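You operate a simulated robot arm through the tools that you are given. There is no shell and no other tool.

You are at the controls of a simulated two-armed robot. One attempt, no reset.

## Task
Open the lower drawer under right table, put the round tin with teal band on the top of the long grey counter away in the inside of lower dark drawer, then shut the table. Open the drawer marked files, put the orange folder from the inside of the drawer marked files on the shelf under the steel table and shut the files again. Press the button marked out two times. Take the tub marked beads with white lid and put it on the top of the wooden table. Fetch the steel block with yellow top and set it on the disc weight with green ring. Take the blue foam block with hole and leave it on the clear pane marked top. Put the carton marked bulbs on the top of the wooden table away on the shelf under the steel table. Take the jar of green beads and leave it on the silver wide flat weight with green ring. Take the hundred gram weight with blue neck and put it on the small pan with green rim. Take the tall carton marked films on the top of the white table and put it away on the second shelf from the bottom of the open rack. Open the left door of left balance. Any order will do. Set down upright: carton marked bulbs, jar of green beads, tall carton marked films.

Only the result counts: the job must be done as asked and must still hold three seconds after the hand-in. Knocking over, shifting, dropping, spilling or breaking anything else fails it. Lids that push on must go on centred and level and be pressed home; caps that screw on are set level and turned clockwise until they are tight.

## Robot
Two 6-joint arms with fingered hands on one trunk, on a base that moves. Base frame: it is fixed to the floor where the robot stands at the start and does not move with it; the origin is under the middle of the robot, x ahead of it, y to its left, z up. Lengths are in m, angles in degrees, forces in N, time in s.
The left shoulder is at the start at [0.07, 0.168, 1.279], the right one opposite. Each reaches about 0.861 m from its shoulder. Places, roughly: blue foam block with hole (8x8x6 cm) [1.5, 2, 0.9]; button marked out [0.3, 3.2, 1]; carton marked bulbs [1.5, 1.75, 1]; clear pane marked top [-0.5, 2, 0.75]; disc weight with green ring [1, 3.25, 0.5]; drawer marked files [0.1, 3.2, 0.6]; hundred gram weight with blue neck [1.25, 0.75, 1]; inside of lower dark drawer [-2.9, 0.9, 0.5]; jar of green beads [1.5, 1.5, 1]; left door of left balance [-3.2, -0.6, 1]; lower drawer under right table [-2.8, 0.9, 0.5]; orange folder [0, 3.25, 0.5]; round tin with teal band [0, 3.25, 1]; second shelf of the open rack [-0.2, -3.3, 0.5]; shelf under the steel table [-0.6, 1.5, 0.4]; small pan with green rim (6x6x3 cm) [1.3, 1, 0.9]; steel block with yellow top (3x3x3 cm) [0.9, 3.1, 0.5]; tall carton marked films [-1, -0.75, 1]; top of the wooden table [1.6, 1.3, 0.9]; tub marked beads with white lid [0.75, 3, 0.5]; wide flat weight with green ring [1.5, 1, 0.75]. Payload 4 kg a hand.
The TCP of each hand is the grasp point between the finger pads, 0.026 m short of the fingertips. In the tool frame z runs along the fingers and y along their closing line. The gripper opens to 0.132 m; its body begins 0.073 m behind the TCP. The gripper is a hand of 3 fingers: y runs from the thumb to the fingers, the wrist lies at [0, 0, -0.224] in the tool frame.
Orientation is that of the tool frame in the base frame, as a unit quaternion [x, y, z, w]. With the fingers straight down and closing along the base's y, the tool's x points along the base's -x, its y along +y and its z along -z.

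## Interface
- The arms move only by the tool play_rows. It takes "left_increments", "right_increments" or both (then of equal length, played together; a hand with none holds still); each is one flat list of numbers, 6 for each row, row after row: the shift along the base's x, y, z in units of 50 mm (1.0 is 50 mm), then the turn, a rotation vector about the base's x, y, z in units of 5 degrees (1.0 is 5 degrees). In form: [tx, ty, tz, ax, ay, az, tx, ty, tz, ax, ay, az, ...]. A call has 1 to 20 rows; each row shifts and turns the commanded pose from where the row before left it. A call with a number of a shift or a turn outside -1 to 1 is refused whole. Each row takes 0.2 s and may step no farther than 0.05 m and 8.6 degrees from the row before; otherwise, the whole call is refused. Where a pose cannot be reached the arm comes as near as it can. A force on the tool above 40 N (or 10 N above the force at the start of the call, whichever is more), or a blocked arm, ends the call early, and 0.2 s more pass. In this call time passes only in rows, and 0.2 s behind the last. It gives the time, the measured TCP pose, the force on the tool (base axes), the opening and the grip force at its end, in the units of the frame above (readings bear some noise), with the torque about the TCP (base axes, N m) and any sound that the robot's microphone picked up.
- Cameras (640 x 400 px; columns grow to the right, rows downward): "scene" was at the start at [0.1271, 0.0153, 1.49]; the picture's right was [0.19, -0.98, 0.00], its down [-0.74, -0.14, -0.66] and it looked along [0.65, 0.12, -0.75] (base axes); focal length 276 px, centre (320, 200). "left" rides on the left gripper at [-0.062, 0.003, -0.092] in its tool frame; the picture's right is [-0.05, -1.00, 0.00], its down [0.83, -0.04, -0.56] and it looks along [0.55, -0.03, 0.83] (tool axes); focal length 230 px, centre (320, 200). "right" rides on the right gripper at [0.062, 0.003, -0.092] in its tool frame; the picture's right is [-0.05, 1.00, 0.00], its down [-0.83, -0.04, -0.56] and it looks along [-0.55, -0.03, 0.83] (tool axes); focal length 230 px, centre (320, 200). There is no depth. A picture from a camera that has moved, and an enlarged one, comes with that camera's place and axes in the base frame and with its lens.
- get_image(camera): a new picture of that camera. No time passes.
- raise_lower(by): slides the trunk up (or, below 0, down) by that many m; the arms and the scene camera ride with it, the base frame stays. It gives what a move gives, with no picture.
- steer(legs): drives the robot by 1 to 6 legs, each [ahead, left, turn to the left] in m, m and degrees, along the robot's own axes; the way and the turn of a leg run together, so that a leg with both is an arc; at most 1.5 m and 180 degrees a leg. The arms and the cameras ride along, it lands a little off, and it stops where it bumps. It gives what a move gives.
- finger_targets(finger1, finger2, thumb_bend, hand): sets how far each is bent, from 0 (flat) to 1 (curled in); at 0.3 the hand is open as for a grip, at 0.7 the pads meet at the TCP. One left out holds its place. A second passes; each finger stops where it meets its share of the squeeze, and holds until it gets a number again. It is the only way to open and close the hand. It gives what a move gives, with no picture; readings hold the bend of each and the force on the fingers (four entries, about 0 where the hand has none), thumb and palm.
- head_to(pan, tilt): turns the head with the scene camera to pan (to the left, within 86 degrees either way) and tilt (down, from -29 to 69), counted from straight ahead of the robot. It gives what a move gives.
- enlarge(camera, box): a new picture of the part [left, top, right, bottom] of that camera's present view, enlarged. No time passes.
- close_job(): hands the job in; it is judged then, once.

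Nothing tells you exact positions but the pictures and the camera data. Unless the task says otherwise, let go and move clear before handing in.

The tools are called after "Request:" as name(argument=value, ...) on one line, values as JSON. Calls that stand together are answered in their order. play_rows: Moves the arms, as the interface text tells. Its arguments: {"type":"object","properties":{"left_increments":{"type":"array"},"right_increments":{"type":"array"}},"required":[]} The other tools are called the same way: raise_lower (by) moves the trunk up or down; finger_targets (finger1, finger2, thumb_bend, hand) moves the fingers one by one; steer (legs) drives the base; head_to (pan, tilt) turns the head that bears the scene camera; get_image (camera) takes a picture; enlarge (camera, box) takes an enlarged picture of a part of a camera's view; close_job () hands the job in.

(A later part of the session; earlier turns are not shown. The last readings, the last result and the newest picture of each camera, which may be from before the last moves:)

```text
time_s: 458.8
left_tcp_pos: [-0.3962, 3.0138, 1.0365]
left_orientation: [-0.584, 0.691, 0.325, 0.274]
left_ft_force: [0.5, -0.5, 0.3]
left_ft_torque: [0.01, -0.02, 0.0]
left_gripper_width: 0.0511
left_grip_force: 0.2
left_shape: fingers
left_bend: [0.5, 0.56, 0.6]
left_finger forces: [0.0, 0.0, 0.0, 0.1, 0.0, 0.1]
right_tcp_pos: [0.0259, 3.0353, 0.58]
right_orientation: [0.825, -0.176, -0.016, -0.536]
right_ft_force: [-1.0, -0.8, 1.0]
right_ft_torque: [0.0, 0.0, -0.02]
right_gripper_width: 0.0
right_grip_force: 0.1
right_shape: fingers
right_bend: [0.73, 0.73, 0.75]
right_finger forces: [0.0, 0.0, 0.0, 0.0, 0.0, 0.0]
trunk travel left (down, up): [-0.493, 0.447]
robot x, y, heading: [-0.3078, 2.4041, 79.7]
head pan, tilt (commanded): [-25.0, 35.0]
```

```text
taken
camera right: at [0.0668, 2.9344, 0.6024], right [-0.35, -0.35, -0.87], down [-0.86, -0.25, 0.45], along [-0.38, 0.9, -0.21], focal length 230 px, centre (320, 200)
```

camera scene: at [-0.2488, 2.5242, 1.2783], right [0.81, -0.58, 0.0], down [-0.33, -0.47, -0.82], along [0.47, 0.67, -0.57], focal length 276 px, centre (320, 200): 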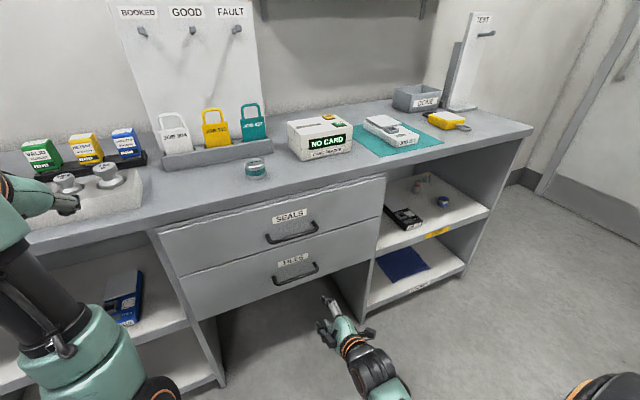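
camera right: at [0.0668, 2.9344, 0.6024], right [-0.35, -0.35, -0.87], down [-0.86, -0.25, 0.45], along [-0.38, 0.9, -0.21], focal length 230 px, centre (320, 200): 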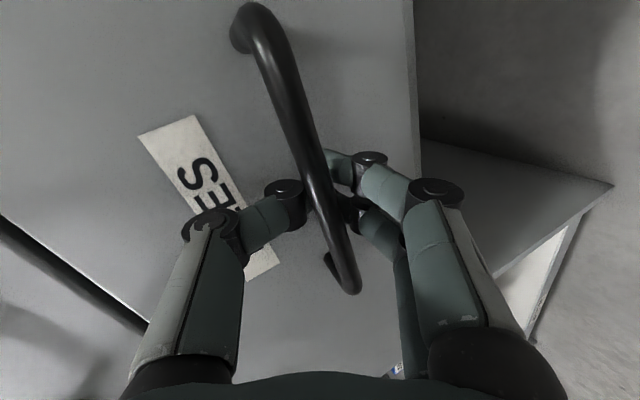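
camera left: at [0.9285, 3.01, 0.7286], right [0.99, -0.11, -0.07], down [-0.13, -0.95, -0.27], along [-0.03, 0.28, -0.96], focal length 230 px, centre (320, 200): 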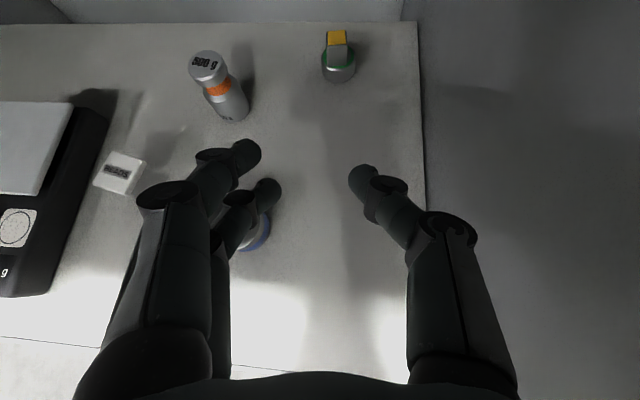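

The closed fingers are hooked behind the bar. Pulling the drawer open by driving the base back.

Request:
steer(legs=[[-0.12, 0, 0]])

Request:
get_image(camera="scene")

```text
time_s: 460.1
left_tcp_pos: [-0.4168, 2.898, 1.0379]
left_orientation: [-0.583, 0.692, 0.325, 0.276]
left_ft_force: [0.9, -0.3, -0.4]
left_ft_torque: [-0.04, -0.04, 0.01]
left_gripper_width: 0.0512
left_grip_force: 0.1
left_shape: fingers
left_bend: [0.5, 0.56, 0.6]
left_finger forces: [0.0, 0.0, 0.0, 0.0, 0.0, 0.0]
right_tcp_pos: [0.0054, 2.9202, 0.5813]
right_orientation: [0.824, -0.176, -0.016, -0.538]
right_ft_force: [-1.8, 0.2, -0.3]
right_ft_torque: [-0.04, 0.01, -0.02]
right_gripper_width: 0.0001
right_grip_force: 0.0
right_shape: fingers
right_bend: [0.74, 0.74, 0.74]
right_finger forces: [0.0, 0.0, 0.0, 0.1, 0.0, 0.0]
trunk travel left (down, up): [-0.493, 0.447]
robot x, y, heading: [-0.3291, 2.2864, 79.6]
head pan, tilt (commanded): [-25.0, 35.0]
```

```text
taken
camera scene: at [-0.2702, 2.4081, 1.2783], right [0.81, -0.58, 0.0], down [-0.33, -0.47, -0.82], along [0.48, 0.67, -0.57], focal length 276 px, centre (320, 200)
```

scene: 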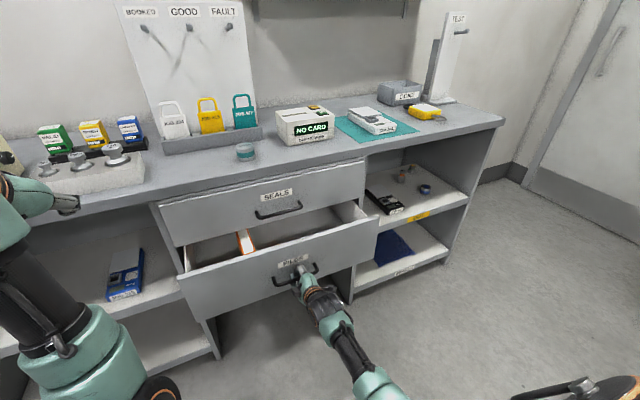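

The FILES drawer slides open; an orange folder shows inside. Pulling another 20 cm.

Request:
steer(legs=[[-0.2, 0, 0]])

Request:
get_image(camera="scene")

Request:
enlarge(camera="scene", box=[150, 180, 400, 330])

```text
time_s: 461.4
left_tcp_pos: [-0.487, 2.8092, 1.0362]
left_orientation: [-0.606, 0.672, 0.334, 0.263]
left_ft_force: [-1.0, 1.0, -0.3]
left_ft_torque: [0.02, -0.03, 0.0]
left_gripper_width: 0.0508
left_grip_force: 0.0
left_shape: fingers
left_bend: [0.5, 0.56, 0.6]
left_finger forces: [0.0, 0.0, 0.0, 0.0, 0.0, 0.0]
right_tcp_pos: [-0.0579, 2.8545, 0.5764]
right_orientation: [0.833, -0.146, -0.023, -0.534]
right_ft_force: [2.7, -0.7, -0.8]
right_ft_torque: [-0.04, -0.02, 0.0]
right_gripper_width: 0.0002
right_grip_force: 0.2
right_shape: fingers
right_bend: [0.74, 0.74, 0.74]
right_finger forces: [0.0, 0.1, 0.0, 0.0, 0.0, 0.1]
trunk travel left (down, up): [-0.493, 0.447]
robot x, y, heading: [-0.362, 2.2051, 83.2]
head pan, tilt (commanded): [-25.0, 35.0]
stopped in leg 1: the force on the tool passed its limit at 53 N (the readings are from after the stop); the commanded pose is now the measured one
```

```text
taken
camera scene: at [-0.309, 2.3304, 1.2782], right [0.85, -0.53, 0.0], down [-0.3, -0.49, -0.82], along [0.43, 0.7, -0.57], focal length 276 px, centre (320, 200)
```

scene: 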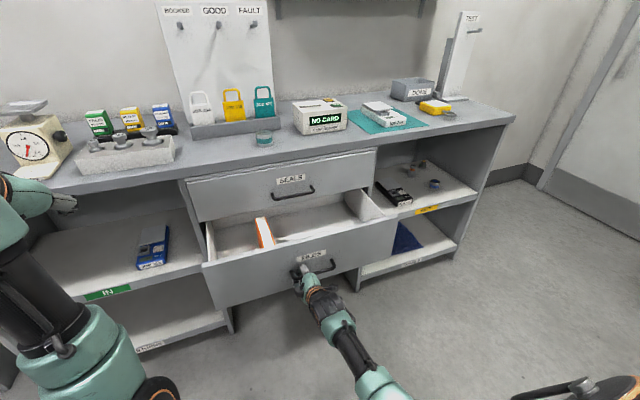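

```text
2.56 times, centred on (275, 255) of scene
camera zoom: at [-0.309, 2.3304, 1.2782], right [0.85, -0.53, 0.0], down [-0.3, -0.49, -0.82], along [0.43, 0.7, -0.57], focal length 708 px, centre (435, 59)
```

zoom: 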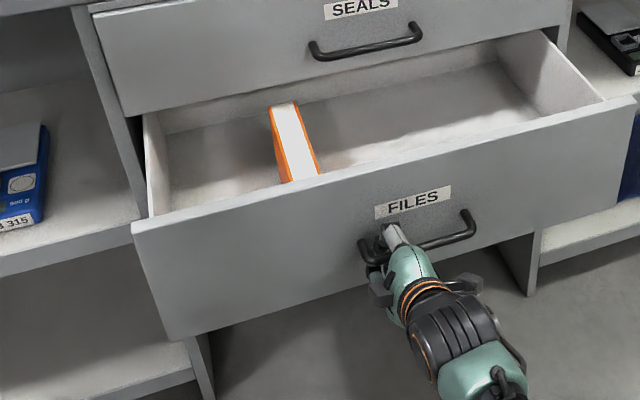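

The drawer is open about 18 cm and resisted further; I'll test gently whether it has more travel.

Request:
play_rows(right_increments=[-0.1, -0.4, 0, 0, 0, 0])

Request:
get_image(camera="right")

```text
time_s: 461.8
left_tcp_pos: [-0.4881, 2.8088, 1.037]
left_orientation: [-0.606, 0.672, 0.335, 0.264]
left_ft_force: [0.1, -0.6, 0.0]
left_ft_torque: [0.01, -0.03, -0.04]
left_gripper_width: 0.0512
left_grip_force: 0.0
left_shape: fingers
left_bend: [0.5, 0.56, 0.6]
left_finger forces: [0.0, 0.0, 0.0, 0.0, 0.1, 0.1]
right_tcp_pos: [-0.0645, 2.8333, 0.5766]
right_orientation: [0.833, -0.145, -0.024, -0.533]
right_ft_force: [2.7, -0.2, -2.8]
right_ft_torque: [-0.04, -0.04, -0.02]
right_gripper_width: 0.0
right_grip_force: 3.6
right_shape: fingers
right_bend: [0.74, 0.74, 0.74]
right_finger forces: [0.0, 6.5, 0.1, 0.1, 0.0, 0.0]
trunk travel left (down, up): [-0.493, 0.447]
robot x, y, heading: [-0.3656, 2.2042, 83.1]
head pan, tilt (commanded): [-25.0, 35.0]
```

```text
taken
camera right: at [-0.0173, 2.7362, 0.6013], right [-0.32, -0.38, -0.87], down [-0.85, -0.3, 0.44], along [-0.43, 0.88, -0.22], focal length 230 px, centre (320, 200)
```

right: 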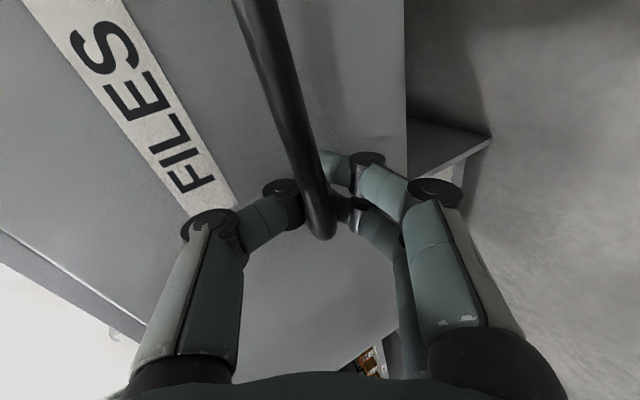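

It still has travel; the jolt came from reaching the end of the bar. Pulling further, straight along the drawer's direction.

Request:
steer(legs=[[-0.1, 0.01, 0]])

Request:
get_image(camera="scene")

```text
time_s: 462.5
left_tcp_pos: [-0.4894, 2.8078, 1.0361]
left_orientation: [-0.606, 0.671, 0.335, 0.263]
left_ft_force: [0.0, 0.3, -0.5]
left_ft_torque: [0.02, 0.02, -0.02]
left_gripper_width: 0.051
left_grip_force: 0.1
left_shape: fingers
left_bend: [0.5, 0.56, 0.6]
left_finger forces: [0.0, 0.0, 0.0, 0.1, 0.0, 0.0]
right_tcp_pos: [-0.066, 2.8333, 0.5752]
right_orientation: [0.834, -0.145, -0.024, -0.532]
right_ft_force: [1.5, 0.8, -1.5]
right_ft_torque: [-0.03, -0.05, -0.04]
right_gripper_width: 0.0
right_grip_force: 0.4
right_shape: fingers
right_bend: [0.74, 0.74, 0.74]
right_finger forces: [0.0, 0.0, 0.1, 0.0, 0.0, 0.0]
trunk travel left (down, up): [-0.493, 0.447]
robot x, y, heading: [-0.3607, 2.2007, 83.1]
head pan, tilt (commanded): [-25.0, 35.0]
stopped in leg 1: the robot was blocked; the commanded pose is now the measured one
```

```text
taken
camera scene: at [-0.3091, 2.3293, 1.2783], right [0.85, -0.52, 0.0], down [-0.3, -0.49, -0.82], along [0.43, 0.7, -0.57], focal length 276 px, centre (320, 200)
```

scene: 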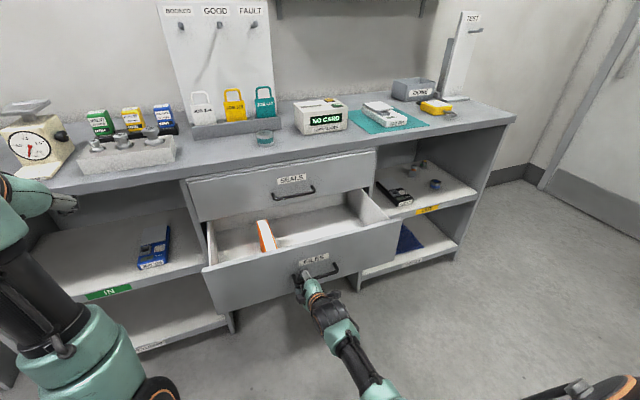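

The base has touched the steel table behind me. I'll ease forward off it and pull the drawer the rest of the way with the arm.

Request:
steer(legs=[[0.03, -0.02, -2]])

Request:
play_rows(right_increments=[-0.15, -0.8, 0, 0, 0, 0, -0.15, -0.8, 0, 0, 0, 0, -0.15, -0.8, 0, 0, 0, 0])

Request:
get_image(camera="scene")

```text
time_s: 463.4
left_tcp_pos: [-0.4456, 2.8394, 1.0361]
left_orientation: [-0.595, 0.682, 0.33, 0.269]
left_ft_force: [-0.3, 0.5, -0.9]
left_ft_torque: [-0.01, -0.02, 0.02]
left_gripper_width: 0.0509
left_grip_force: 0.1
left_shape: fingers
left_bend: [0.5, 0.56, 0.6]
left_finger forces: [0.1, 0.0, 0.0, 0.0, 0.0, 0.1]
right_tcp_pos: [-0.02, 2.8511, 0.5769]
right_orientation: [0.831, -0.159, -0.014, -0.532]
right_ft_force: [-0.6, -0.7, 0.2]
right_ft_torque: [0.01, 0.01, -0.01]
right_gripper_width: 0.0001
right_grip_force: 0.1
right_shape: fingers
right_bend: [0.74, 0.74, 0.74]
right_finger forces: [0.0, 0.0, 0.0, 0.1, 0.2, 0.0]
trunk travel left (down, up): [-0.493, 0.447]
robot x, y, heading: [-0.3342, 2.2302, 81.5]
head pan, tilt (commanded): [-25.0, 35.0]
```

```text
time_s: 464.2
left_tcp_pos: [-0.447, 2.8372, 1.0374]
left_orientation: [-0.595, 0.681, 0.331, 0.269]
left_ft_force: [0.4, 0.2, -0.2]
left_ft_torque: [0.02, -0.01, 0.0]
left_gripper_width: 0.0511
left_grip_force: 0.1
left_shape: fingers
left_bend: [0.5, 0.56, 0.6]
left_finger forces: [0.1, 0.0, 0.0, 0.0, 0.0, 0.0]
right_tcp_pos: [-0.0412, 2.7302, 0.577]
right_orientation: [0.831, -0.158, -0.014, -0.533]
right_ft_force: [-0.7, 0.2, 0.4]
right_ft_torque: [-0.01, 0.01, 0.02]
right_gripper_width: 0.0002
right_grip_force: 0.1
right_shape: fingers
right_bend: [0.74, 0.74, 0.74]
right_finger forces: [0.0, 0.0, 0.0, 0.0, 0.0, 0.1]
trunk travel left (down, up): [-0.493, 0.447]
robot x, y, heading: [-0.3394, 2.231, 81.5]
head pan, tilt (commanded): [-25.0, 35.0]
```

```text
taken
camera scene: at [-0.282, 2.3526, 1.2785], right [0.83, -0.55, 0.0], down [-0.32, -0.48, -0.82], along [0.45, 0.68, -0.57], focal length 276 px, centre (320, 200)
```

scene: 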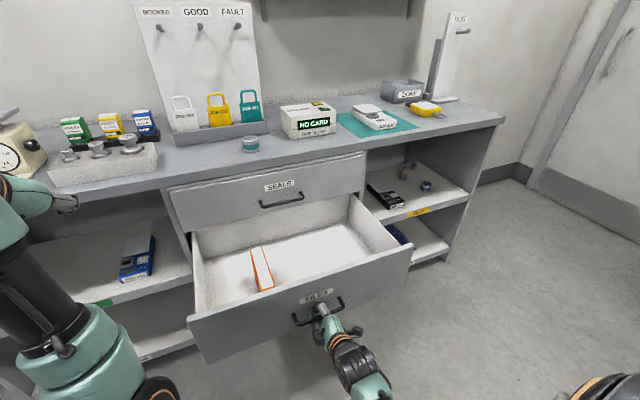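

The drawer is well open and the whole folder is accessible. Unhooking the fingers and backing off.

Request:
finger_targets(hand="right", finger1=0.5, finger2=0.5, thumb_bend=0.5)

Request:
play_rows(right_increments=[-0.1, -0.5, 0, 0, 0, 0, -0.15, -0.8, 0, 0, 0, 0])

Request:
enlarge(camera="scene", box=[170, 180, 430, 340])

```text
time_s: 465.2
left_tcp_pos: [-0.4475, 2.8401, 1.038]
left_orientation: [-0.596, 0.681, 0.331, 0.268]
left_ft_force: [-0.6, -0.4, -1.1]
left_ft_torque: [0.0, -0.01, -0.02]
left_gripper_width: 0.0511
left_grip_force: 0.1
left_shape: fingers
left_bend: [0.5, 0.56, 0.6]
left_finger forces: [0.0, 0.1, 0.1, 0.0, 0.0, 0.0]
right_tcp_pos: [-0.0414, 2.7326, 0.5761]
right_orientation: [0.831, -0.158, -0.015, -0.533]
right_ft_force: [-0.1, 0.2, 0.6]
right_ft_torque: [-0.01, 0.0, -0.03]
right_gripper_width: 0.0669
right_grip_force: 0.1
right_shape: fingers
right_bend: [0.5, 0.5, 0.5]
right_finger forces: [0.0, 0.1, 0.0, 0.1, 0.1, 0.0]
trunk travel left (down, up): [-0.493, 0.447]
robot x, y, heading: [-0.3387, 2.2301, 81.5]
head pan, tilt (commanded): [-25.0, 35.0]
```

```text
time_s: 465.8
left_tcp_pos: [-0.4471, 2.8381, 1.037]
left_orientation: [-0.596, 0.68, 0.332, 0.269]
left_ft_force: [-0.1, 0.0, 0.0]
left_ft_torque: [0.03, 0.02, 0.03]
left_gripper_width: 0.051
left_grip_force: 0.1
left_shape: fingers
left_bend: [0.5, 0.56, 0.6]
left_finger forces: [0.0, 0.0, 0.0, 0.0, 0.0, 0.1]
right_tcp_pos: [-0.0553, 2.6661, 0.5765]
right_orientation: [0.83, -0.158, -0.015, -0.534]
right_ft_force: [0.1, -0.1, -0.2]
right_ft_torque: [0.02, 0.01, 0.05]
right_gripper_width: 0.0673
right_grip_force: 0.1
right_shape: fingers
right_bend: [0.5, 0.5, 0.5]
right_finger forces: [0.1, 0.0, 0.0, 0.0, 0.0, 0.0]
trunk travel left (down, up): [-0.493, 0.447]
robot x, y, heading: [-0.341, 2.2291, 81.4]
head pan, tilt (commanded): [-25.0, 35.0]
```

```text
2.46 times, centred on (300, 260) of scene
camera zoom: at [-0.2818, 2.3534, 1.2784], right [0.83, -0.55, 0.0], down [-0.32, -0.48, -0.82], along [0.45, 0.68, -0.57], focal length 680 px, centre (369, 52)
```

zoom: 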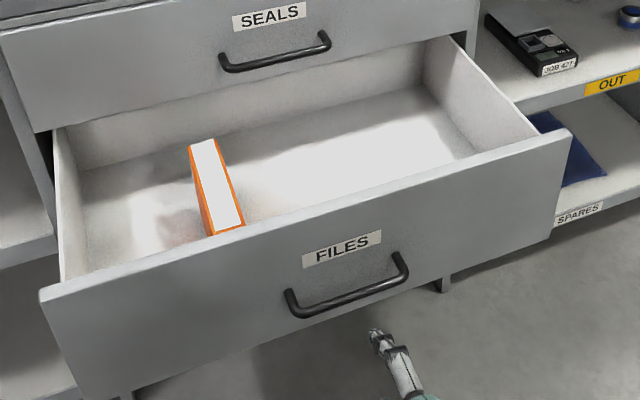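

The folder stands upright near (−0.10, 3.0), about 3.5 cm thick. Raising the right hand, turning it back to vertical with a left–right grip.

Request:
play_rows(right_increments=[0, -0.2, 0.9, -0.98, 0.17, 0, 0, -0.2, 0.9, -0.98, 0.17, 0, 0, -0.1, 0.9, -0.98, 0.17, 0, 0, 0, 0.9, -0.98, 0.17, 0, 0, 0, 0.5, -0.98, 0.17, 0, 0, 0, 0, -0.98, 0.17, 0, 0, 0, 0, -0.98, 0.17, 0, 0, 0, 0, -0.98, 0.17, 0, 0, 0, 0, -0.98, 0.17, 0, 0, 0, 0, -0.98, 0.17, 0, 0, 0, 0, -0.98, 0.17, 0, 0, 0, 0, -0.98, 0.17, 0, 0, 0, 0, -0.98, 0.17, 0])

Request:
play_rows(right_increments=[0, 0, 0, 0, 0, -1, 0, 0, 0, 0, 0, -1, 0, 0, 0, 0, 0, -1, 0, 0, 0, 0, 0, -1, 0, 0, 0, 0, 0, -1, 0, 0, 0, 0, 0, -1, 0, 0, 0, 0, 0, -1, 0, 0, 0, 0, 0, -1, 0, 0, 0, 0, 0, -1, 0, 0, 0, 0, 0, -1, 0, 0, 0, 0, 0, -1, 0, 0, 0, 0, 0, -1, 0, 0, 0, 0, 0, -1, 0, 0, 0, 0, 0, -1, 0, 0, 0, 0, 0, -1])

Request:
get_image(camera="right")

```text
time_s: 468.6
left_tcp_pos: [-0.4457, 2.8405, 1.0373]
left_orientation: [-0.596, 0.681, 0.33, 0.268]
left_ft_force: [-0.2, -0.4, -0.3]
left_ft_torque: [0.01, 0.02, 0.0]
left_gripper_width: 0.0509
left_grip_force: 0.1
left_shape: fingers
left_bend: [0.5, 0.56, 0.6]
left_finger forces: [0.1, 0.0, 0.0, 0.1, 0.0, 0.1]
right_tcp_pos: [-0.0847, 2.6792, 0.6357]
right_orientation: [0.981, -0.192, -0.004, 0.001]
right_ft_force: [-0.6, -0.8, -0.4]
right_ft_torque: [0.02, 0.02, 0.04]
right_gripper_width: 0.0674
right_grip_force: 0.2
right_shape: fingers
right_bend: [0.5, 0.5, 0.5]
right_finger forces: [0.0, 0.0, 0.0, 0.0, 0.0, 0.0]
right hand out of reach, approached as far as the arm can: row 2, 4, 8, 9, 10, 11, 12, 13
trunk travel left (down, up): [-0.493, 0.447]
robot x, y, heading: [-0.3397, 2.2282, 81.4]
head pan, tilt (commanded): [-25.0, 35.0]
```

```text
time_s: 471.8
left_tcp_pos: [-0.4453, 2.8393, 1.0361]
left_orientation: [-0.596, 0.681, 0.33, 0.268]
left_ft_force: [-0.1, 0.1, -0.1]
left_ft_torque: [0.0, -0.01, -0.02]
left_gripper_width: 0.0513
left_grip_force: 0.1
left_shape: fingers
left_bend: [0.5, 0.56, 0.6]
left_finger forces: [0.0, 0.1, 0.0, 0.1, 0.0, 0.0]
right_tcp_pos: [-0.0844, 2.6795, 0.6342]
right_orientation: [-0.662, 0.75, 0.005, 0.002]
right_ft_force: [0.1, 0.1, 0.5]
right_ft_torque: [0.01, -0.02, 0.01]
right_gripper_width: 0.0675
right_grip_force: 0.2
right_shape: fingers
right_bend: [0.5, 0.5, 0.5]
right_finger forces: [0.0, 0.1, 0.1, 0.0, 0.1, 0.0]
trunk travel left (down, up): [-0.493, 0.447]
robot x, y, heading: [-0.3367, 2.2337, 81.3]
head pan, tilt (commanded): [-25.0, 35.0]
```

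```text
taken
camera right: at [-0.0964, 2.6173, 0.7261], right [-0.98, 0.18, 0.01], down [0.15, 0.81, 0.56], along [0.09, 0.55, -0.83], focal length 230 px, centre (320, 200)
```

right: 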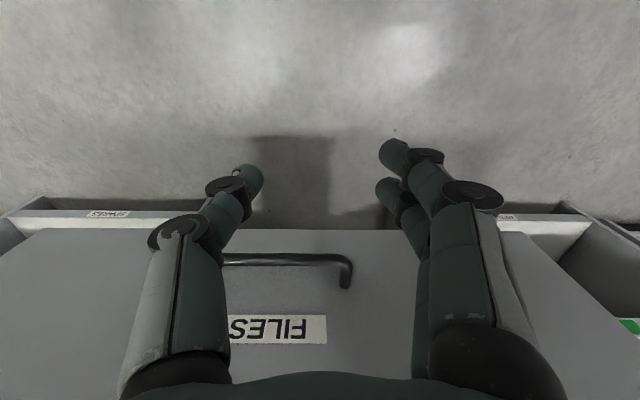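

Hand is vertical again. Raising the trunk to clear the drawer and moving in over it.

Request:
raise_lower(by=0.2)

Request:
steer(legs=[[0.2, 0.06, -2]])

Request:
get_image(camera="right")

Request:
get_image(camera="scene")

```text
time_s: 473.9
left_tcp_pos: [-0.4466, 2.8389, 1.2378]
left_orientation: [-0.596, 0.681, 0.331, 0.268]
left_ft_force: [0.2, -0.4, 0.2]
left_ft_torque: [0.02, -0.02, 0.01]
left_gripper_width: 0.0511
left_grip_force: 0.1
left_shape: fingers
left_bend: [0.5, 0.56, 0.6]
left_finger forces: [0.0, 0.0, 0.0, 0.0, 0.1, 0.0]
right_tcp_pos: [-0.0855, 2.6782, 0.8355]
right_orientation: [-0.663, 0.749, 0.005, 0.002]
right_ft_force: [-0.7, 0.1, 0.3]
right_ft_torque: [0.0, 0.0, -0.01]
right_gripper_width: 0.0672
right_grip_force: 0.1
right_shape: fingers
right_bend: [0.5, 0.5, 0.5]
right_finger forces: [0.1, 0.1, 0.1, 0.0, 0.0, 0.1]
trunk travel left (down, up): [-0.693, 0.247]
robot x, y, heading: [-0.3387, 2.2324, 81.3]
head pan, tilt (commanded): [-25.0, 35.0]
```

```text
time_s: 475.6
left_tcp_pos: [-0.4466, 3.048, 1.2378]
left_orientation: [-0.581, 0.693, 0.325, 0.275]
left_ft_force: [1.3, -0.3, -0.3]
left_ft_torque: [-0.02, -0.01, 0.04]
left_gripper_width: 0.0513
left_grip_force: 0.0
left_shape: fingers
left_bend: [0.5, 0.56, 0.6]
left_finger forces: [0.0, 0.0, 0.0, 0.0, 0.1, 0.1]
right_tcp_pos: [-0.0909, 2.8742, 0.8348]
right_orientation: [-0.647, 0.762, 0.006, 0.002]
right_ft_force: [0.6, 0.4, 0.6]
right_ft_torque: [-0.03, -0.02, -0.03]
right_gripper_width: 0.0674
right_grip_force: 0.1
right_shape: fingers
right_bend: [0.5, 0.5, 0.5]
right_finger forces: [0.0, 0.0, 0.1, 0.0, 0.0, 0.0]
trunk travel left (down, up): [-0.693, 0.247]
robot x, y, heading: [-0.366, 2.4375, 79.1]
head pan, tilt (commanded): [-25.0, 35.0]
```

```text
taken
camera right: at [-0.1054, 2.8127, 0.9263], right [-0.98, 0.21, 0.01], down [0.18, 0.81, 0.56], along [0.12, 0.55, -0.83], focal length 230 px, centre (320, 200)
```

right: 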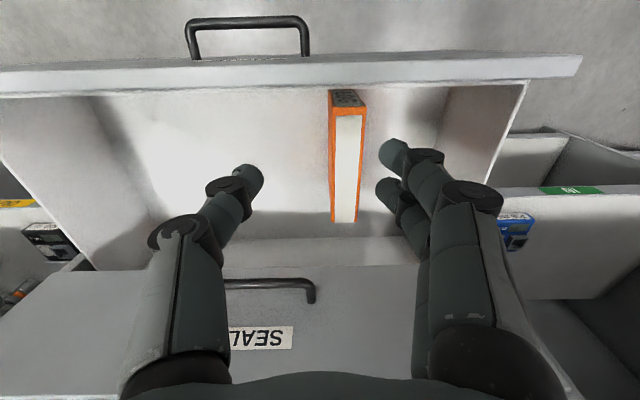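

```text
taken
camera scene: at [-0.3013, 2.5575, 1.4784], right [0.81, -0.59, 0.0], down [-0.34, -0.46, -0.82], along [0.48, 0.66, -0.57], focal length 276 px, centre (320, 200)
```

scene: 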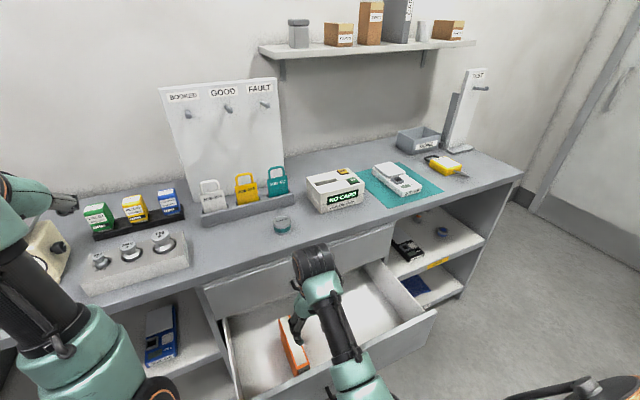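

Folder centre is about (−0.107, 2.972), top near 0.64, about 4.5 cm thick. Opening the hand wider and going over it.

Request:
finger_targets(hand="right", finger1=0.4, finger2=0.4, thumb_bend=0.4)

Request:
play_rows(right_increments=[-0.16, 0.97, 0, 0, 0, 0, -0.16, 0.97, -0.1, 0, 0, 0, 0, 0, -0.95, 0, 0, 0, 0, 0, -0.95, 0, 0, 0])

Request:
get_image(camera="right")

```text
time_s: 476.6
left_tcp_pos: [-0.4465, 3.048, 1.2391]
left_orientation: [-0.582, 0.693, 0.325, 0.275]
left_ft_force: [0.2, 0.4, 0.6]
left_ft_torque: [0.01, 0.04, 0.01]
left_gripper_width: 0.0508
left_grip_force: 0.2
left_shape: fingers
left_bend: [0.5, 0.56, 0.6]
left_finger forces: [0.0, 0.0, 0.1, 0.1, 0.1, 0.1]
right_tcp_pos: [-0.0919, 2.8753, 0.8349]
right_orientation: [-0.647, 0.763, 0.006, 0.002]
right_ft_force: [0.3, 0.2, 0.0]
right_ft_torque: [0.02, -0.01, -0.03]
right_gripper_width: 0.1009
right_grip_force: 0.0
right_shape: fingers
right_bend: [0.4, 0.4, 0.4]
right_finger forces: [0.0, 0.1, 0.0, 0.0, 0.1, 0.1]
trunk travel left (down, up): [-0.693, 0.247]
robot x, y, heading: [-0.3645, 2.4381, 79.1]
head pan, tilt (commanded): [-25.0, 35.0]
```

```text
time_s: 477.6
left_tcp_pos: [-0.4468, 3.0503, 1.2352]
left_orientation: [-0.581, 0.693, 0.325, 0.275]
left_ft_force: [-1.0, 0.5, -0.1]
left_ft_torque: [-0.01, -0.01, -0.02]
left_gripper_width: 0.0511
left_grip_force: 0.1
left_shape: fingers
left_bend: [0.5, 0.56, 0.6]
left_finger forces: [0.0, 0.1, 0.1, 0.0, 0.0, 0.0]
right_tcp_pos: [-0.1087, 2.9736, 0.735]
right_orientation: [-0.647, 0.763, 0.004, 0.002]
right_ft_force: [-0.9, 0.4, 0.6]
right_ft_torque: [-0.01, 0.01, 0.0]
right_gripper_width: 0.1008
right_grip_force: 0.2
right_shape: fingers
right_bend: [0.4, 0.4, 0.4]
right_finger forces: [0.0, 0.0, 0.0, 0.0, 0.1, 0.0]
trunk travel left (down, up): [-0.693, 0.247]
robot x, y, heading: [-0.3637, 2.4393, 78.8]
head pan, tilt (commanded): [-25.0, 35.0]
```

```text
taken
camera right: at [-0.1211, 2.9121, 0.8256], right [-0.98, 0.21, 0.01], down [0.18, 0.81, 0.56], along [0.12, 0.55, -0.83], focal length 230 px, centre (320, 200)
```

right: 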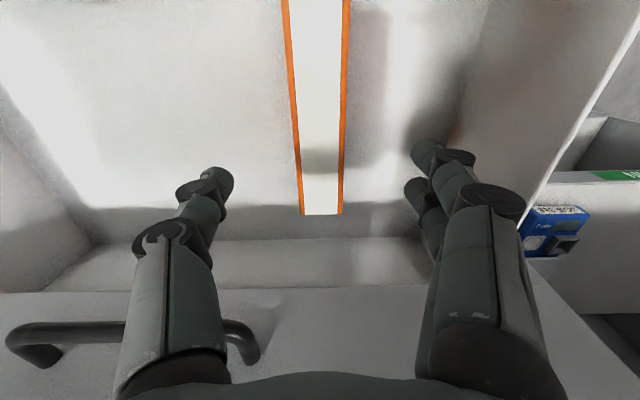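

The folder runs right between the open fingers. Descending and gripping.

Request:
play_rows(right_increments=[0, -0.05, -0.95, 0, 0, 0, 0, -0.05, -0.95, 0, 0, 0, 0, 0, -0.5, 0, 0, 0])

Request:
finger_targets(hand="right", finger1=0.65, finger2=0.65, thumb_bend=0.65)

Request:
get_image(camera="right")

```text
time_s: 478.4
left_tcp_pos: [-0.4464, 3.0484, 1.2374]
left_orientation: [-0.582, 0.693, 0.325, 0.274]
left_ft_force: [0.8, -0.4, -0.5]
left_ft_torque: [-0.02, 0.0, 0.0]
left_gripper_width: 0.0509
left_grip_force: 0.1
left_shape: fingers
left_bend: [0.5, 0.56, 0.6]
left_finger forces: [0.0, 0.0, 0.0, 0.0, 0.0, 0.1]
right_tcp_pos: [-0.1045, 2.9589, 0.6222]
right_orientation: [-0.647, 0.762, 0.006, 0.003]
right_ft_force: [0.1, -0.2, 0.7]
right_ft_torque: [0.02, 0.0, 0.01]
right_gripper_width: 0.1009
right_grip_force: 0.0
right_shape: fingers
right_bend: [0.4, 0.4, 0.4]
right_finger forces: [0.1, 0.1, 0.0, 0.0, 0.0, 0.0]
right hand out of reach, approached as far as the arm can: row 3
trunk travel left (down, up): [-0.693, 0.247]
robot x, y, heading: [-0.3645, 2.439, 79.1]
head pan, tilt (commanded): [-25.0, 35.0]
```

```text
time_s: 479.4
left_tcp_pos: [-0.4467, 3.0496, 1.2371]
left_orientation: [-0.581, 0.694, 0.325, 0.274]
left_ft_force: [-0.5, 0.2, 0.0]
left_ft_torque: [-0.04, 0.03, -0.05]
left_gripper_width: 0.0509
left_grip_force: 0.0
left_shape: fingers
left_bend: [0.5, 0.56, 0.6]
left_finger forces: [0.0, 0.0, 0.1, 0.0, 0.0, 0.0]
right_tcp_pos: [-0.1048, 2.9578, 0.6221]
right_orientation: [-0.647, 0.763, 0.006, 0.002]
right_ft_force: [-1.0, 0.9, 1.1]
right_ft_torque: [0.02, 0.03, -0.01]
right_gripper_width: 0.0393
right_grip_force: 8.3
right_shape: fingers
right_bend: [0.59, 0.6, 0.61]
right_finger forces: [4.8, 4.5, 0.1, 0.0, 8.0, 0.0]
trunk travel left (down, up): [-0.693, 0.247]
robot x, y, heading: [-0.3654, 2.436, 79.1]
head pan, tilt (commanded): [-25.0, 35.0]
```

```text
taken
camera right: at [-0.1187, 2.8969, 0.7135], right [-0.98, 0.21, 0.01], down [0.18, 0.81, 0.56], along [0.12, 0.55, -0.83], focal length 230 px, centre (320, 200)
```

right: 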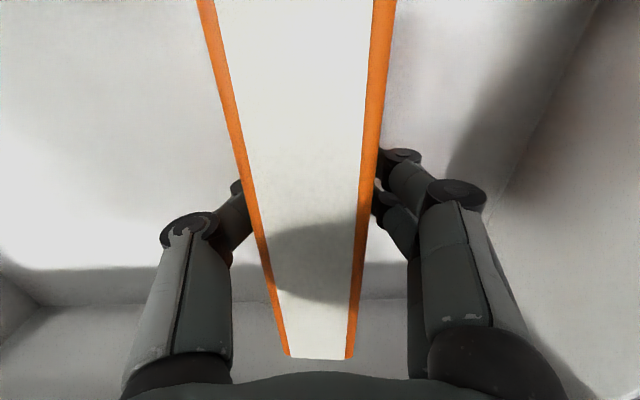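

Firm on both covers. Squeezing a bit more, lifting slightly and easing it toward me, clear of the upper drawer.

Request:
finger_targets(hand="right", finger1=0.72, finger2=0.72, thumb_bend=0.72)

Request:
play_rows(right_increments=[0, 0, 0.4, 0, 0, 0, -0.08, -0.4, 0.4, 0, 0, 0])

Request:
get_image(camera="right")

Request:
get_image(camera="scene")

```text
time_s: 480.4
left_tcp_pos: [-0.4465, 3.0494, 1.2365]
left_orientation: [-0.581, 0.694, 0.324, 0.275]
left_ft_force: [-0.4, -0.3, -1.0]
left_ft_torque: [-0.01, 0.0, 0.03]
left_gripper_width: 0.0511
left_grip_force: 0.1
left_shape: fingers
left_bend: [0.5, 0.56, 0.6]
left_finger forces: [0.0, 0.0, 0.0, 0.1, 0.0, 0.0]
right_tcp_pos: [-0.1043, 2.9586, 0.6216]
right_orientation: [-0.647, 0.762, 0.005, 0.002]
right_ft_force: [0.3, -0.2, -0.1]
right_ft_torque: [0.01, -0.02, -0.01]
right_gripper_width: 0.0379
right_grip_force: 18.5
right_shape: fingers
right_bend: [0.62, 0.62, 0.64]
right_finger forces: [9.2, 9.2, 0.0, 0.0, 18.6, 0.1]
trunk travel left (down, up): [-0.693, 0.247]
robot x, y, heading: [-0.3645, 2.4377, 78.8]
head pan, tilt (commanded): [-25.0, 35.0]
```

```text
time_s: 481.0
left_tcp_pos: [-0.4485, 3.0487, 1.2369]
left_orientation: [-0.581, 0.693, 0.325, 0.276]
left_ft_force: [0.3, -0.3, -0.2]
left_ft_torque: [-0.04, 0.0, 0.01]
left_gripper_width: 0.0511
left_grip_force: 0.0
left_shape: fingers
left_bend: [0.5, 0.56, 0.6]
left_finger forces: [0.0, 0.0, 0.1, 0.0, 0.1, 0.1]
right_tcp_pos: [-0.1092, 2.9355, 0.662]
right_orientation: [-0.647, 0.763, 0.005, 0.001]
right_ft_force: [-1.2, 0.4, -1.9]
right_ft_torque: [0.04, 0.02, 0.01]
right_gripper_width: 0.038
right_grip_force: 18.8
right_shape: fingers
right_bend: [0.62, 0.63, 0.64]
right_finger forces: [9.3, 9.3, 0.0, 0.1, 18.8, 0.0]
trunk travel left (down, up): [-0.693, 0.247]
robot x, y, heading: [-0.3662, 2.4366, 79.2]
head pan, tilt (commanded): [-25.0, 35.0]
```

```text
taken
camera right: at [-0.1233, 2.8742, 0.7533], right [-0.98, 0.21, 0.01], down [0.18, 0.81, 0.56], along [0.12, 0.55, -0.83], focal length 230 px, centre (320, 200)
```

right: 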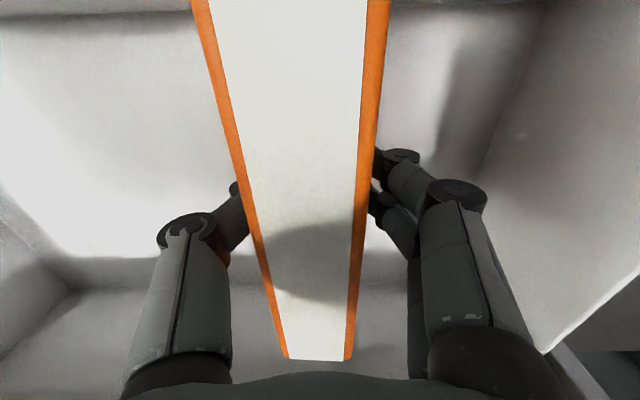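

```text
taken
camera scene: at [-0.3016, 2.5572, 1.4784], right [0.81, -0.59, 0.0], down [-0.34, -0.46, -0.82], along [0.48, 0.66, -0.57], focal length 276 px, centre (320, 200)
```

scene: 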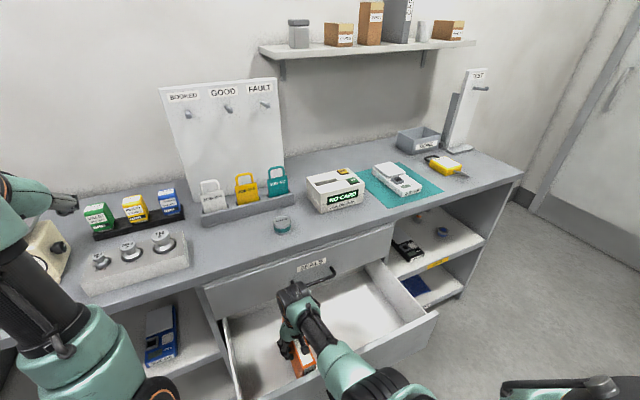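

The folder is free and held firmly. Lifting it well above the drawer.

Request:
play_rows(right_increments=[0, -0.1, 0.9, 0, 0, 0, 0, -0.1, 0.9, 0, 0, 0, 0, -0.1, 0.9, 0, 0, 0, 0, 0, 0.9, 0, 0, 0])

Request:
steer(legs=[[-0.12, 0, 0]])

Request:
get_image(camera="scene")

```text
time_s: 482.0
left_tcp_pos: [-0.4467, 3.0485, 1.2378]
left_orientation: [-0.581, 0.693, 0.325, 0.275]
left_ft_force: [-0.3, 0.0, -0.2]
left_ft_torque: [0.0, 0.01, 0.04]
left_gripper_width: 0.0511
left_grip_force: 0.0
left_shape: fingers
left_bend: [0.5, 0.56, 0.6]
left_finger forces: [0.1, 0.1, 0.1, 0.0, 0.1, 0.0]
right_tcp_pos: [-0.1069, 2.9215, 0.8406]
right_orientation: [-0.646, 0.763, 0.003, 0.003]
right_ft_force: [0.2, -0.7, -3.1]
right_ft_torque: [-0.02, -0.03, -0.01]
right_gripper_width: 0.0379
right_grip_force: 18.5
right_shape: fingers
right_bend: [0.63, 0.63, 0.64]
right_finger forces: [9.3, 9.3, 0.0, 0.0, 18.6, 0.0]
trunk travel left (down, up): [-0.693, 0.247]
robot x, y, heading: [-0.3628, 2.4359, 79.3]
head pan, tilt (commanded): [-25.0, 35.0]
```

```text
time_s: 483.2
left_tcp_pos: [-0.4682, 2.9357, 1.236]
left_orientation: [-0.581, 0.694, 0.324, 0.274]
left_ft_force: [-0.9, 0.3, 0.8]
left_ft_torque: [-0.03, -0.02, 0.01]
left_gripper_width: 0.0511
left_grip_force: 0.0
left_shape: fingers
left_bend: [0.5, 0.56, 0.6]
left_finger forces: [0.0, 0.1, 0.0, 0.1, 0.0, 0.0]
right_tcp_pos: [-0.1292, 2.8082, 0.84]
right_orientation: [-0.646, 0.764, 0.004, 0.002]
right_ft_force: [2.0, -0.4, -3.0]
right_ft_torque: [-0.02, -0.03, -0.01]
right_gripper_width: 0.038
right_grip_force: 18.7
right_shape: fingers
right_bend: [0.63, 0.63, 0.64]
right_finger forces: [9.2, 9.3, 0.0, 0.0, 18.6, 0.0]
trunk travel left (down, up): [-0.693, 0.247]
robot x, y, heading: [-0.3877, 2.3203, 78.8]
head pan, tilt (commanded): [-25.0, 35.0]
```

```text
taken
camera scene: at [-0.3233, 2.444, 1.478], right [0.81, -0.59, 0.0], down [-0.34, -0.47, -0.82], along [0.48, 0.66, -0.57], focal length 276 px, centre (320, 200)
```

scene: 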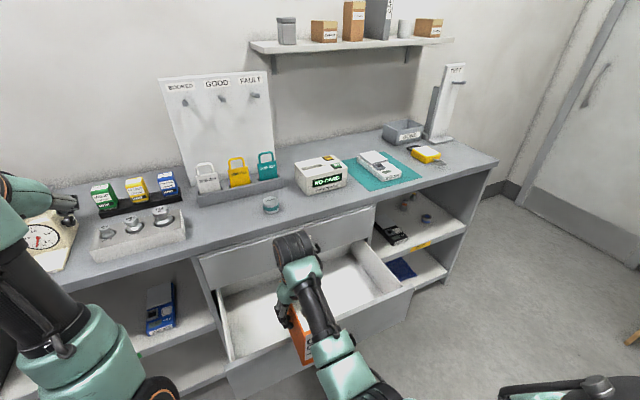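

Folder is out and clear above the drawer. Shifting right so the left hand faces the drawer front, then bringing the left hand down and back.

Request:
steer(legs=[[0, -0.17, 0]])

Request:
play_rows(left_increments=[-0.08, -0.41, -0.84, 0, 0, 0, -0.08, -0.41, -0.84, 0, 0, 0, -0.08, -0.41, -0.84, 0, 0, 0, -0.08, -0.41, -0.84, 0, 0, 0, -0.08, -0.41, -0.84, 0, 0, 0, -0.08, -0.41, -0.84, 0, 0, 0, -0.08, -0.41, -0.84, 0, 0, 0, -0.08, -0.41, -0.84, 0, 0, 0])

Request:
head_to(pan=0, tilt=50)

Request:
get_image(camera="scene")

```text
time_s: 484.7
left_tcp_pos: [-0.3038, 2.9023, 1.2362]
left_orientation: [-0.581, 0.693, 0.325, 0.275]
left_ft_force: [1.1, -0.8, -0.3]
left_ft_torque: [0.04, -0.01, 0.02]
left_gripper_width: 0.0509
left_grip_force: 0.0
left_shape: fingers
left_bend: [0.5, 0.56, 0.6]
left_finger forces: [0.0, 0.0, 0.1, 0.0, 0.1, 0.0]
right_tcp_pos: [0.0349, 2.7749, 0.8413]
right_orientation: [-0.646, 0.763, 0.004, 0.003]
right_ft_force: [-0.3, 0.3, -2.8]
right_ft_torque: [0.02, -0.01, 0.0]
right_gripper_width: 0.0382
right_grip_force: 18.1
right_shape: fingers
right_bend: [0.63, 0.63, 0.64]
right_finger forces: [9.1, 9.3, 0.1, 0.1, 18.5, 0.0]
trunk travel left (down, up): [-0.693, 0.247]
robot x, y, heading: [-0.2189, 2.2911, 79.0]
head pan, tilt (commanded): [-25.0, 35.0]
```

```text
time_s: 485.5
left_tcp_pos: [-0.3856, 2.8694, 1.1464]
left_orientation: [-0.569, 0.675, 0.402, 0.242]
left_ft_force: [-0.5, 0.0, -0.9]
left_ft_torque: [0.0, -0.01, -0.04]
left_gripper_width: 0.051
left_grip_force: 0.1
left_shape: fingers
left_bend: [0.5, 0.56, 0.6]
left_finger forces: [0.0, 0.0, 0.0, 0.1, 0.1, 0.0]
left hand out of reach, approached as far as the arm can: row 1, 2, 3, 4
right_tcp_pos: [0.036, 2.7749, 0.8416]
right_orientation: [-0.646, 0.763, 0.003, 0.003]
right_ft_force: [-0.4, 0.2, -3.4]
right_ft_torque: [-0.04, -0.01, 0.03]
right_gripper_width: 0.0381
right_grip_force: 18.8
right_shape: fingers
right_bend: [0.63, 0.63, 0.63]
right_finger forces: [9.2, 9.3, 0.1, 0.0, 18.7, 0.0]
trunk travel left (down, up): [-0.693, 0.247]
robot x, y, heading: [-0.2177, 2.2881, 78.9]
head pan, tilt (commanded): [-25.0, 35.0]
stopped in row 4 (left hand): the arm was blocked; the commanded pose is now the measured one
```

```text
time_s: 486.4
left_tcp_pos: [-0.3848, 2.8721, 1.1451]
left_orientation: [-0.569, 0.675, 0.401, 0.243]
left_ft_force: [-0.7, -0.2, -0.6]
left_ft_torque: [0.0, -0.02, -0.04]
left_gripper_width: 0.0512
left_grip_force: 0.0
left_shape: fingers
left_bend: [0.5, 0.56, 0.6]
left_finger forces: [0.0, 0.1, 0.0, 0.0, 0.0, 0.0]
right_tcp_pos: [0.0368, 2.7744, 0.8401]
right_orientation: [-0.646, 0.764, 0.003, 0.003]
right_ft_force: [0.7, 0.8, -2.9]
right_ft_torque: [-0.04, 0.01, 0.02]
right_gripper_width: 0.0378
right_grip_force: 18.4
right_shape: fingers
right_bend: [0.63, 0.63, 0.63]
right_finger forces: [9.1, 9.3, 0.0, 0.0, 18.6, 0.0]
trunk travel left (down, up): [-0.693, 0.247]
robot x, y, heading: [-0.2188, 2.2867, 78.9]
head pan, tilt (commanded): [0.0, 50.0]
```

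```text
taken
camera scene: at [-0.1953, 2.4148, 1.4565], right [0.98, -0.19, 0.0], down [-0.15, -0.75, -0.64], along [0.12, 0.63, -0.77], focal length 276 px, centre (320, 200)
```

scene: 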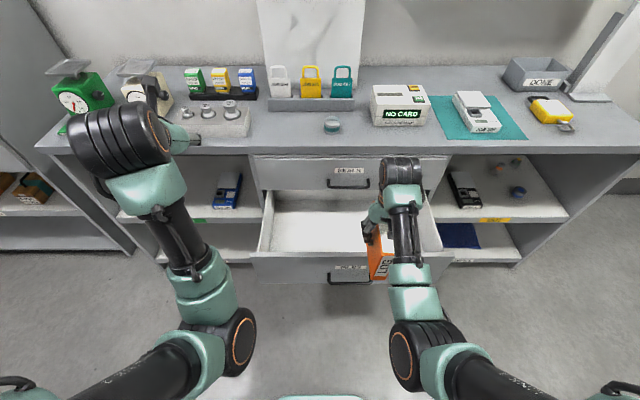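

The left arm can't fold back that high up; lowering it first, still above the drawer, then pulling back.

Request:
play_rows(left_increments=[0.15, 0.1, -0.9, 0, 0, 0, 0.15, 0.05, -0.95, 0, 0, 0, 0.15, 0, -0.95, 0, 0, 0, 0.1, 0, -0.95, 0, 0, 0, 0, -0.2, -0.6, 0, 0, 0])

Request:
play_rows(left_increments=[-0.1, -0.7, -0.2, 0, 0, 0, -0.1, -0.7, -0.2, 0, 0, 0, -0.1, -0.7, -0.3, 0, 0, 0, -0.1, -0.6, -0.5, 0, 0, 0])

Request:
get_image(camera="scene")

```text
time_s: 487.0
left_tcp_pos: [-0.3882, 2.9131, 1.1692]
left_orientation: [-0.538, 0.622, 0.49, 0.288]
left_ft_force: [-1.0, -0.3, 0.8]
left_ft_torque: [0.04, -0.01, -0.01]
left_gripper_width: 0.0513
left_grip_force: 0.1
left_shape: fingers
left_bend: [0.5, 0.56, 0.6]
left_finger forces: [0.0, 0.0, 0.0, 0.0, 0.1, 0.1]
right_tcp_pos: [0.0374, 2.7751, 0.8407]
right_orientation: [-0.646, 0.763, 0.003, 0.003]
right_ft_force: [-0.1, 0.5, -3.9]
right_ft_torque: [0.0, -0.03, 0.02]
right_gripper_width: 0.0379
right_grip_force: 18.0
right_shape: fingers
right_bend: [0.63, 0.63, 0.63]
right_finger forces: [9.1, 9.4, 0.0, 0.0, 18.6, 0.0]
trunk travel left (down, up): [-0.693, 0.247]
robot x, y, heading: [-0.2214, 2.2898, 79.1]
head pan, tilt (commanded): [0.0, 50.0]
stopped in row 3 (left hand): the arm was blocked; the commanded pose is now the measured one
```

```text
time_s: 487.7
left_tcp_pos: [-0.4299, 2.8632, 1.2447]
left_orientation: [-0.492, 0.566, 0.594, 0.293]
left_ft_force: [-1.0, -0.3, -0.3]
left_ft_torque: [0.02, 0.03, -0.02]
left_gripper_width: 0.0509
left_grip_force: 0.1
left_shape: fingers
left_bend: [0.5, 0.56, 0.6]
left_finger forces: [0.0, 0.0, 0.0, 0.0, 0.0, 0.0]
left hand out of reach, approached as far as the arm can: row 2, 3
right_tcp_pos: [0.0367, 2.7744, 0.8401]
right_orientation: [-0.646, 0.763, 0.001, 0.002]
right_ft_force: [-0.9, -0.1, -3.1]
right_ft_torque: [0.04, -0.04, 0.0]
right_gripper_width: 0.0383
right_grip_force: 18.5
right_shape: fingers
right_bend: [0.63, 0.63, 0.63]
right_finger forces: [9.1, 9.3, 0.1, 0.1, 18.6, 0.1]
trunk travel left (down, up): [-0.693, 0.247]
robot x, y, heading: [-0.2204, 2.2896, 79.2]
head pan, tilt (commanded): [0.0, 50.0]
stopped in row 3 (left hand): the arm was blocked; the commanded pose is now the measured one
```

```text
taken
camera scene: at [-0.1957, 2.4149, 1.4565], right [0.98, -0.19, 0.0], down [-0.15, -0.75, -0.64], along [0.12, 0.63, -0.77], focal length 276 px, centre (320, 200)
```

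scene: 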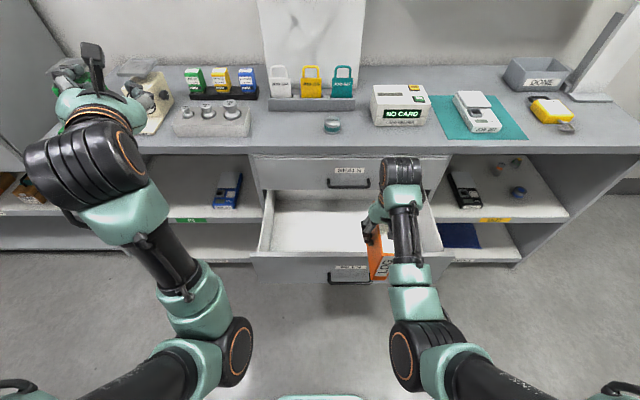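

The left arm ran into a joint limit and twisted. I'll undo that: rotate it back to its good orientation while returning to where it worked.

Request:
play_rows(left_increments=[0.28, 0.1, 0, -0.787, -0.469, -0.329, 0.28, 0.1, 0, -0.787, -0.469, -0.329, 0.28, 0.1, 0, -0.787, -0.469, -0.329, 0.28, 0.1, 0, -0.787, -0.469, -0.329, 0.28, 0.1, 0, -0.787, -0.469, -0.329, 0.28, 0.1, 0, -0.787, -0.469, -0.329, 0.28, 0.1, 0, -0.787, -0.469, -0.329, 0.28, 0.1, 0, -0.787, -0.469, -0.329, 0.28, 0.1, 0, -0.787, -0.469, -0.329])

Request:
get_image(camera="scene")

```text
time_s: 489.7
left_tcp_pos: [-0.2749, 2.9346, 1.2165]
left_orientation: [-0.581, 0.713, 0.253, 0.301]
left_ft_force: [0.2, 0.1, 0.2]
left_ft_torque: [0.0, 0.03, 0.02]
left_gripper_width: 0.0511
left_grip_force: 0.0
left_shape: fingers
left_bend: [0.5, 0.56, 0.6]
left_finger forces: [0.0, 0.0, 0.0, 0.0, 0.1, 0.1]
left hand out of reach, approached as far as the arm can: row 7, 8, 9
right_tcp_pos: [0.0364, 2.7753, 0.8402]
right_orientation: [-0.646, 0.764, 0.002, 0.003]
right_ft_force: [0.5, 0.6, -3.7]
right_ft_torque: [0.01, -0.01, -0.03]
right_gripper_width: 0.038
right_grip_force: 18.5
right_shape: fingers
right_bend: [0.63, 0.63, 0.63]
right_finger forces: [9.0, 9.3, 0.0, 0.0, 18.6, 0.0]
trunk travel left (down, up): [-0.693, 0.247]
robot x, y, heading: [-0.2212, 2.2901, 78.9]
head pan, tilt (commanded): [0.0, 50.0]
```

```text
taken
camera scene: at [-0.1955, 2.4157, 1.4564], right [0.98, -0.19, 0.0], down [-0.15, -0.75, -0.64], along [0.12, 0.63, -0.77], focal length 276 px, centre (320, 200)
```

scene: 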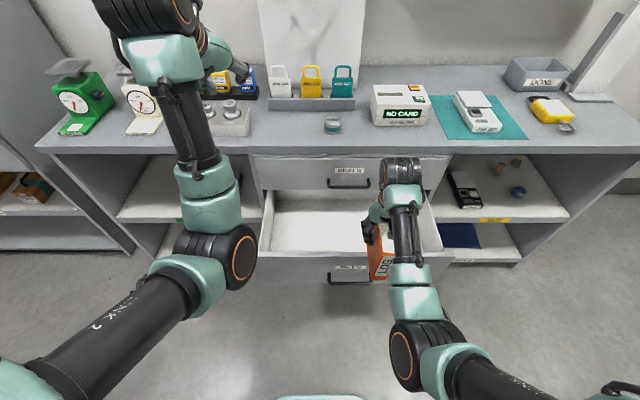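

Good, it's back in a sound posture. Now straight down first at this reach.

Request:
play_rows(left_increments=[0, 0, -0.95, 0, 0, 0, 0, 0, -0.95, 0, 0, 0, 0, 0, -0.95, 0, 0, 0, 0, 0, -0.95, 0, 0, 0, 0, 0, -0.95, 0, 0, 0, 0, 0, -0.95, 0, 0, 0, 0, 0, -0.95, 0, 0, 0])

```text
time_s: 491.3
left_tcp_pos: [-0.286, 2.9317, 0.8843]
left_orientation: [-0.578, 0.715, 0.26, 0.296]
left_ft_force: [0.1, 0.3, 0.7]
left_ft_torque: [-0.01, 0.03, 0.01]
left_gripper_width: 0.0512
left_grip_force: 0.0
left_shape: fingers
left_bend: [0.5, 0.56, 0.6]
left_finger forces: [0.1, 0.0, 0.1, 0.0, 0.0, 0.0]
right_tcp_pos: [0.0359, 2.7736, 0.8415]
right_orientation: [-0.647, 0.763, 0.002, 0.004]
right_ft_force: [0.3, -0.5, -2.6]
right_ft_torque: [0.01, 0.01, 0.01]
right_gripper_width: 0.038
right_grip_force: 18.3
right_shape: fingers
right_bend: [0.63, 0.63, 0.63]
right_finger forces: [9.1, 9.3, 0.0, 0.0, 18.6, 0.1]
trunk travel left (down, up): [-0.693, 0.247]
robot x, y, heading: [-0.2202, 2.2923, 79.2]
head pan, tilt (commanded): [0.0, 50.0]
```

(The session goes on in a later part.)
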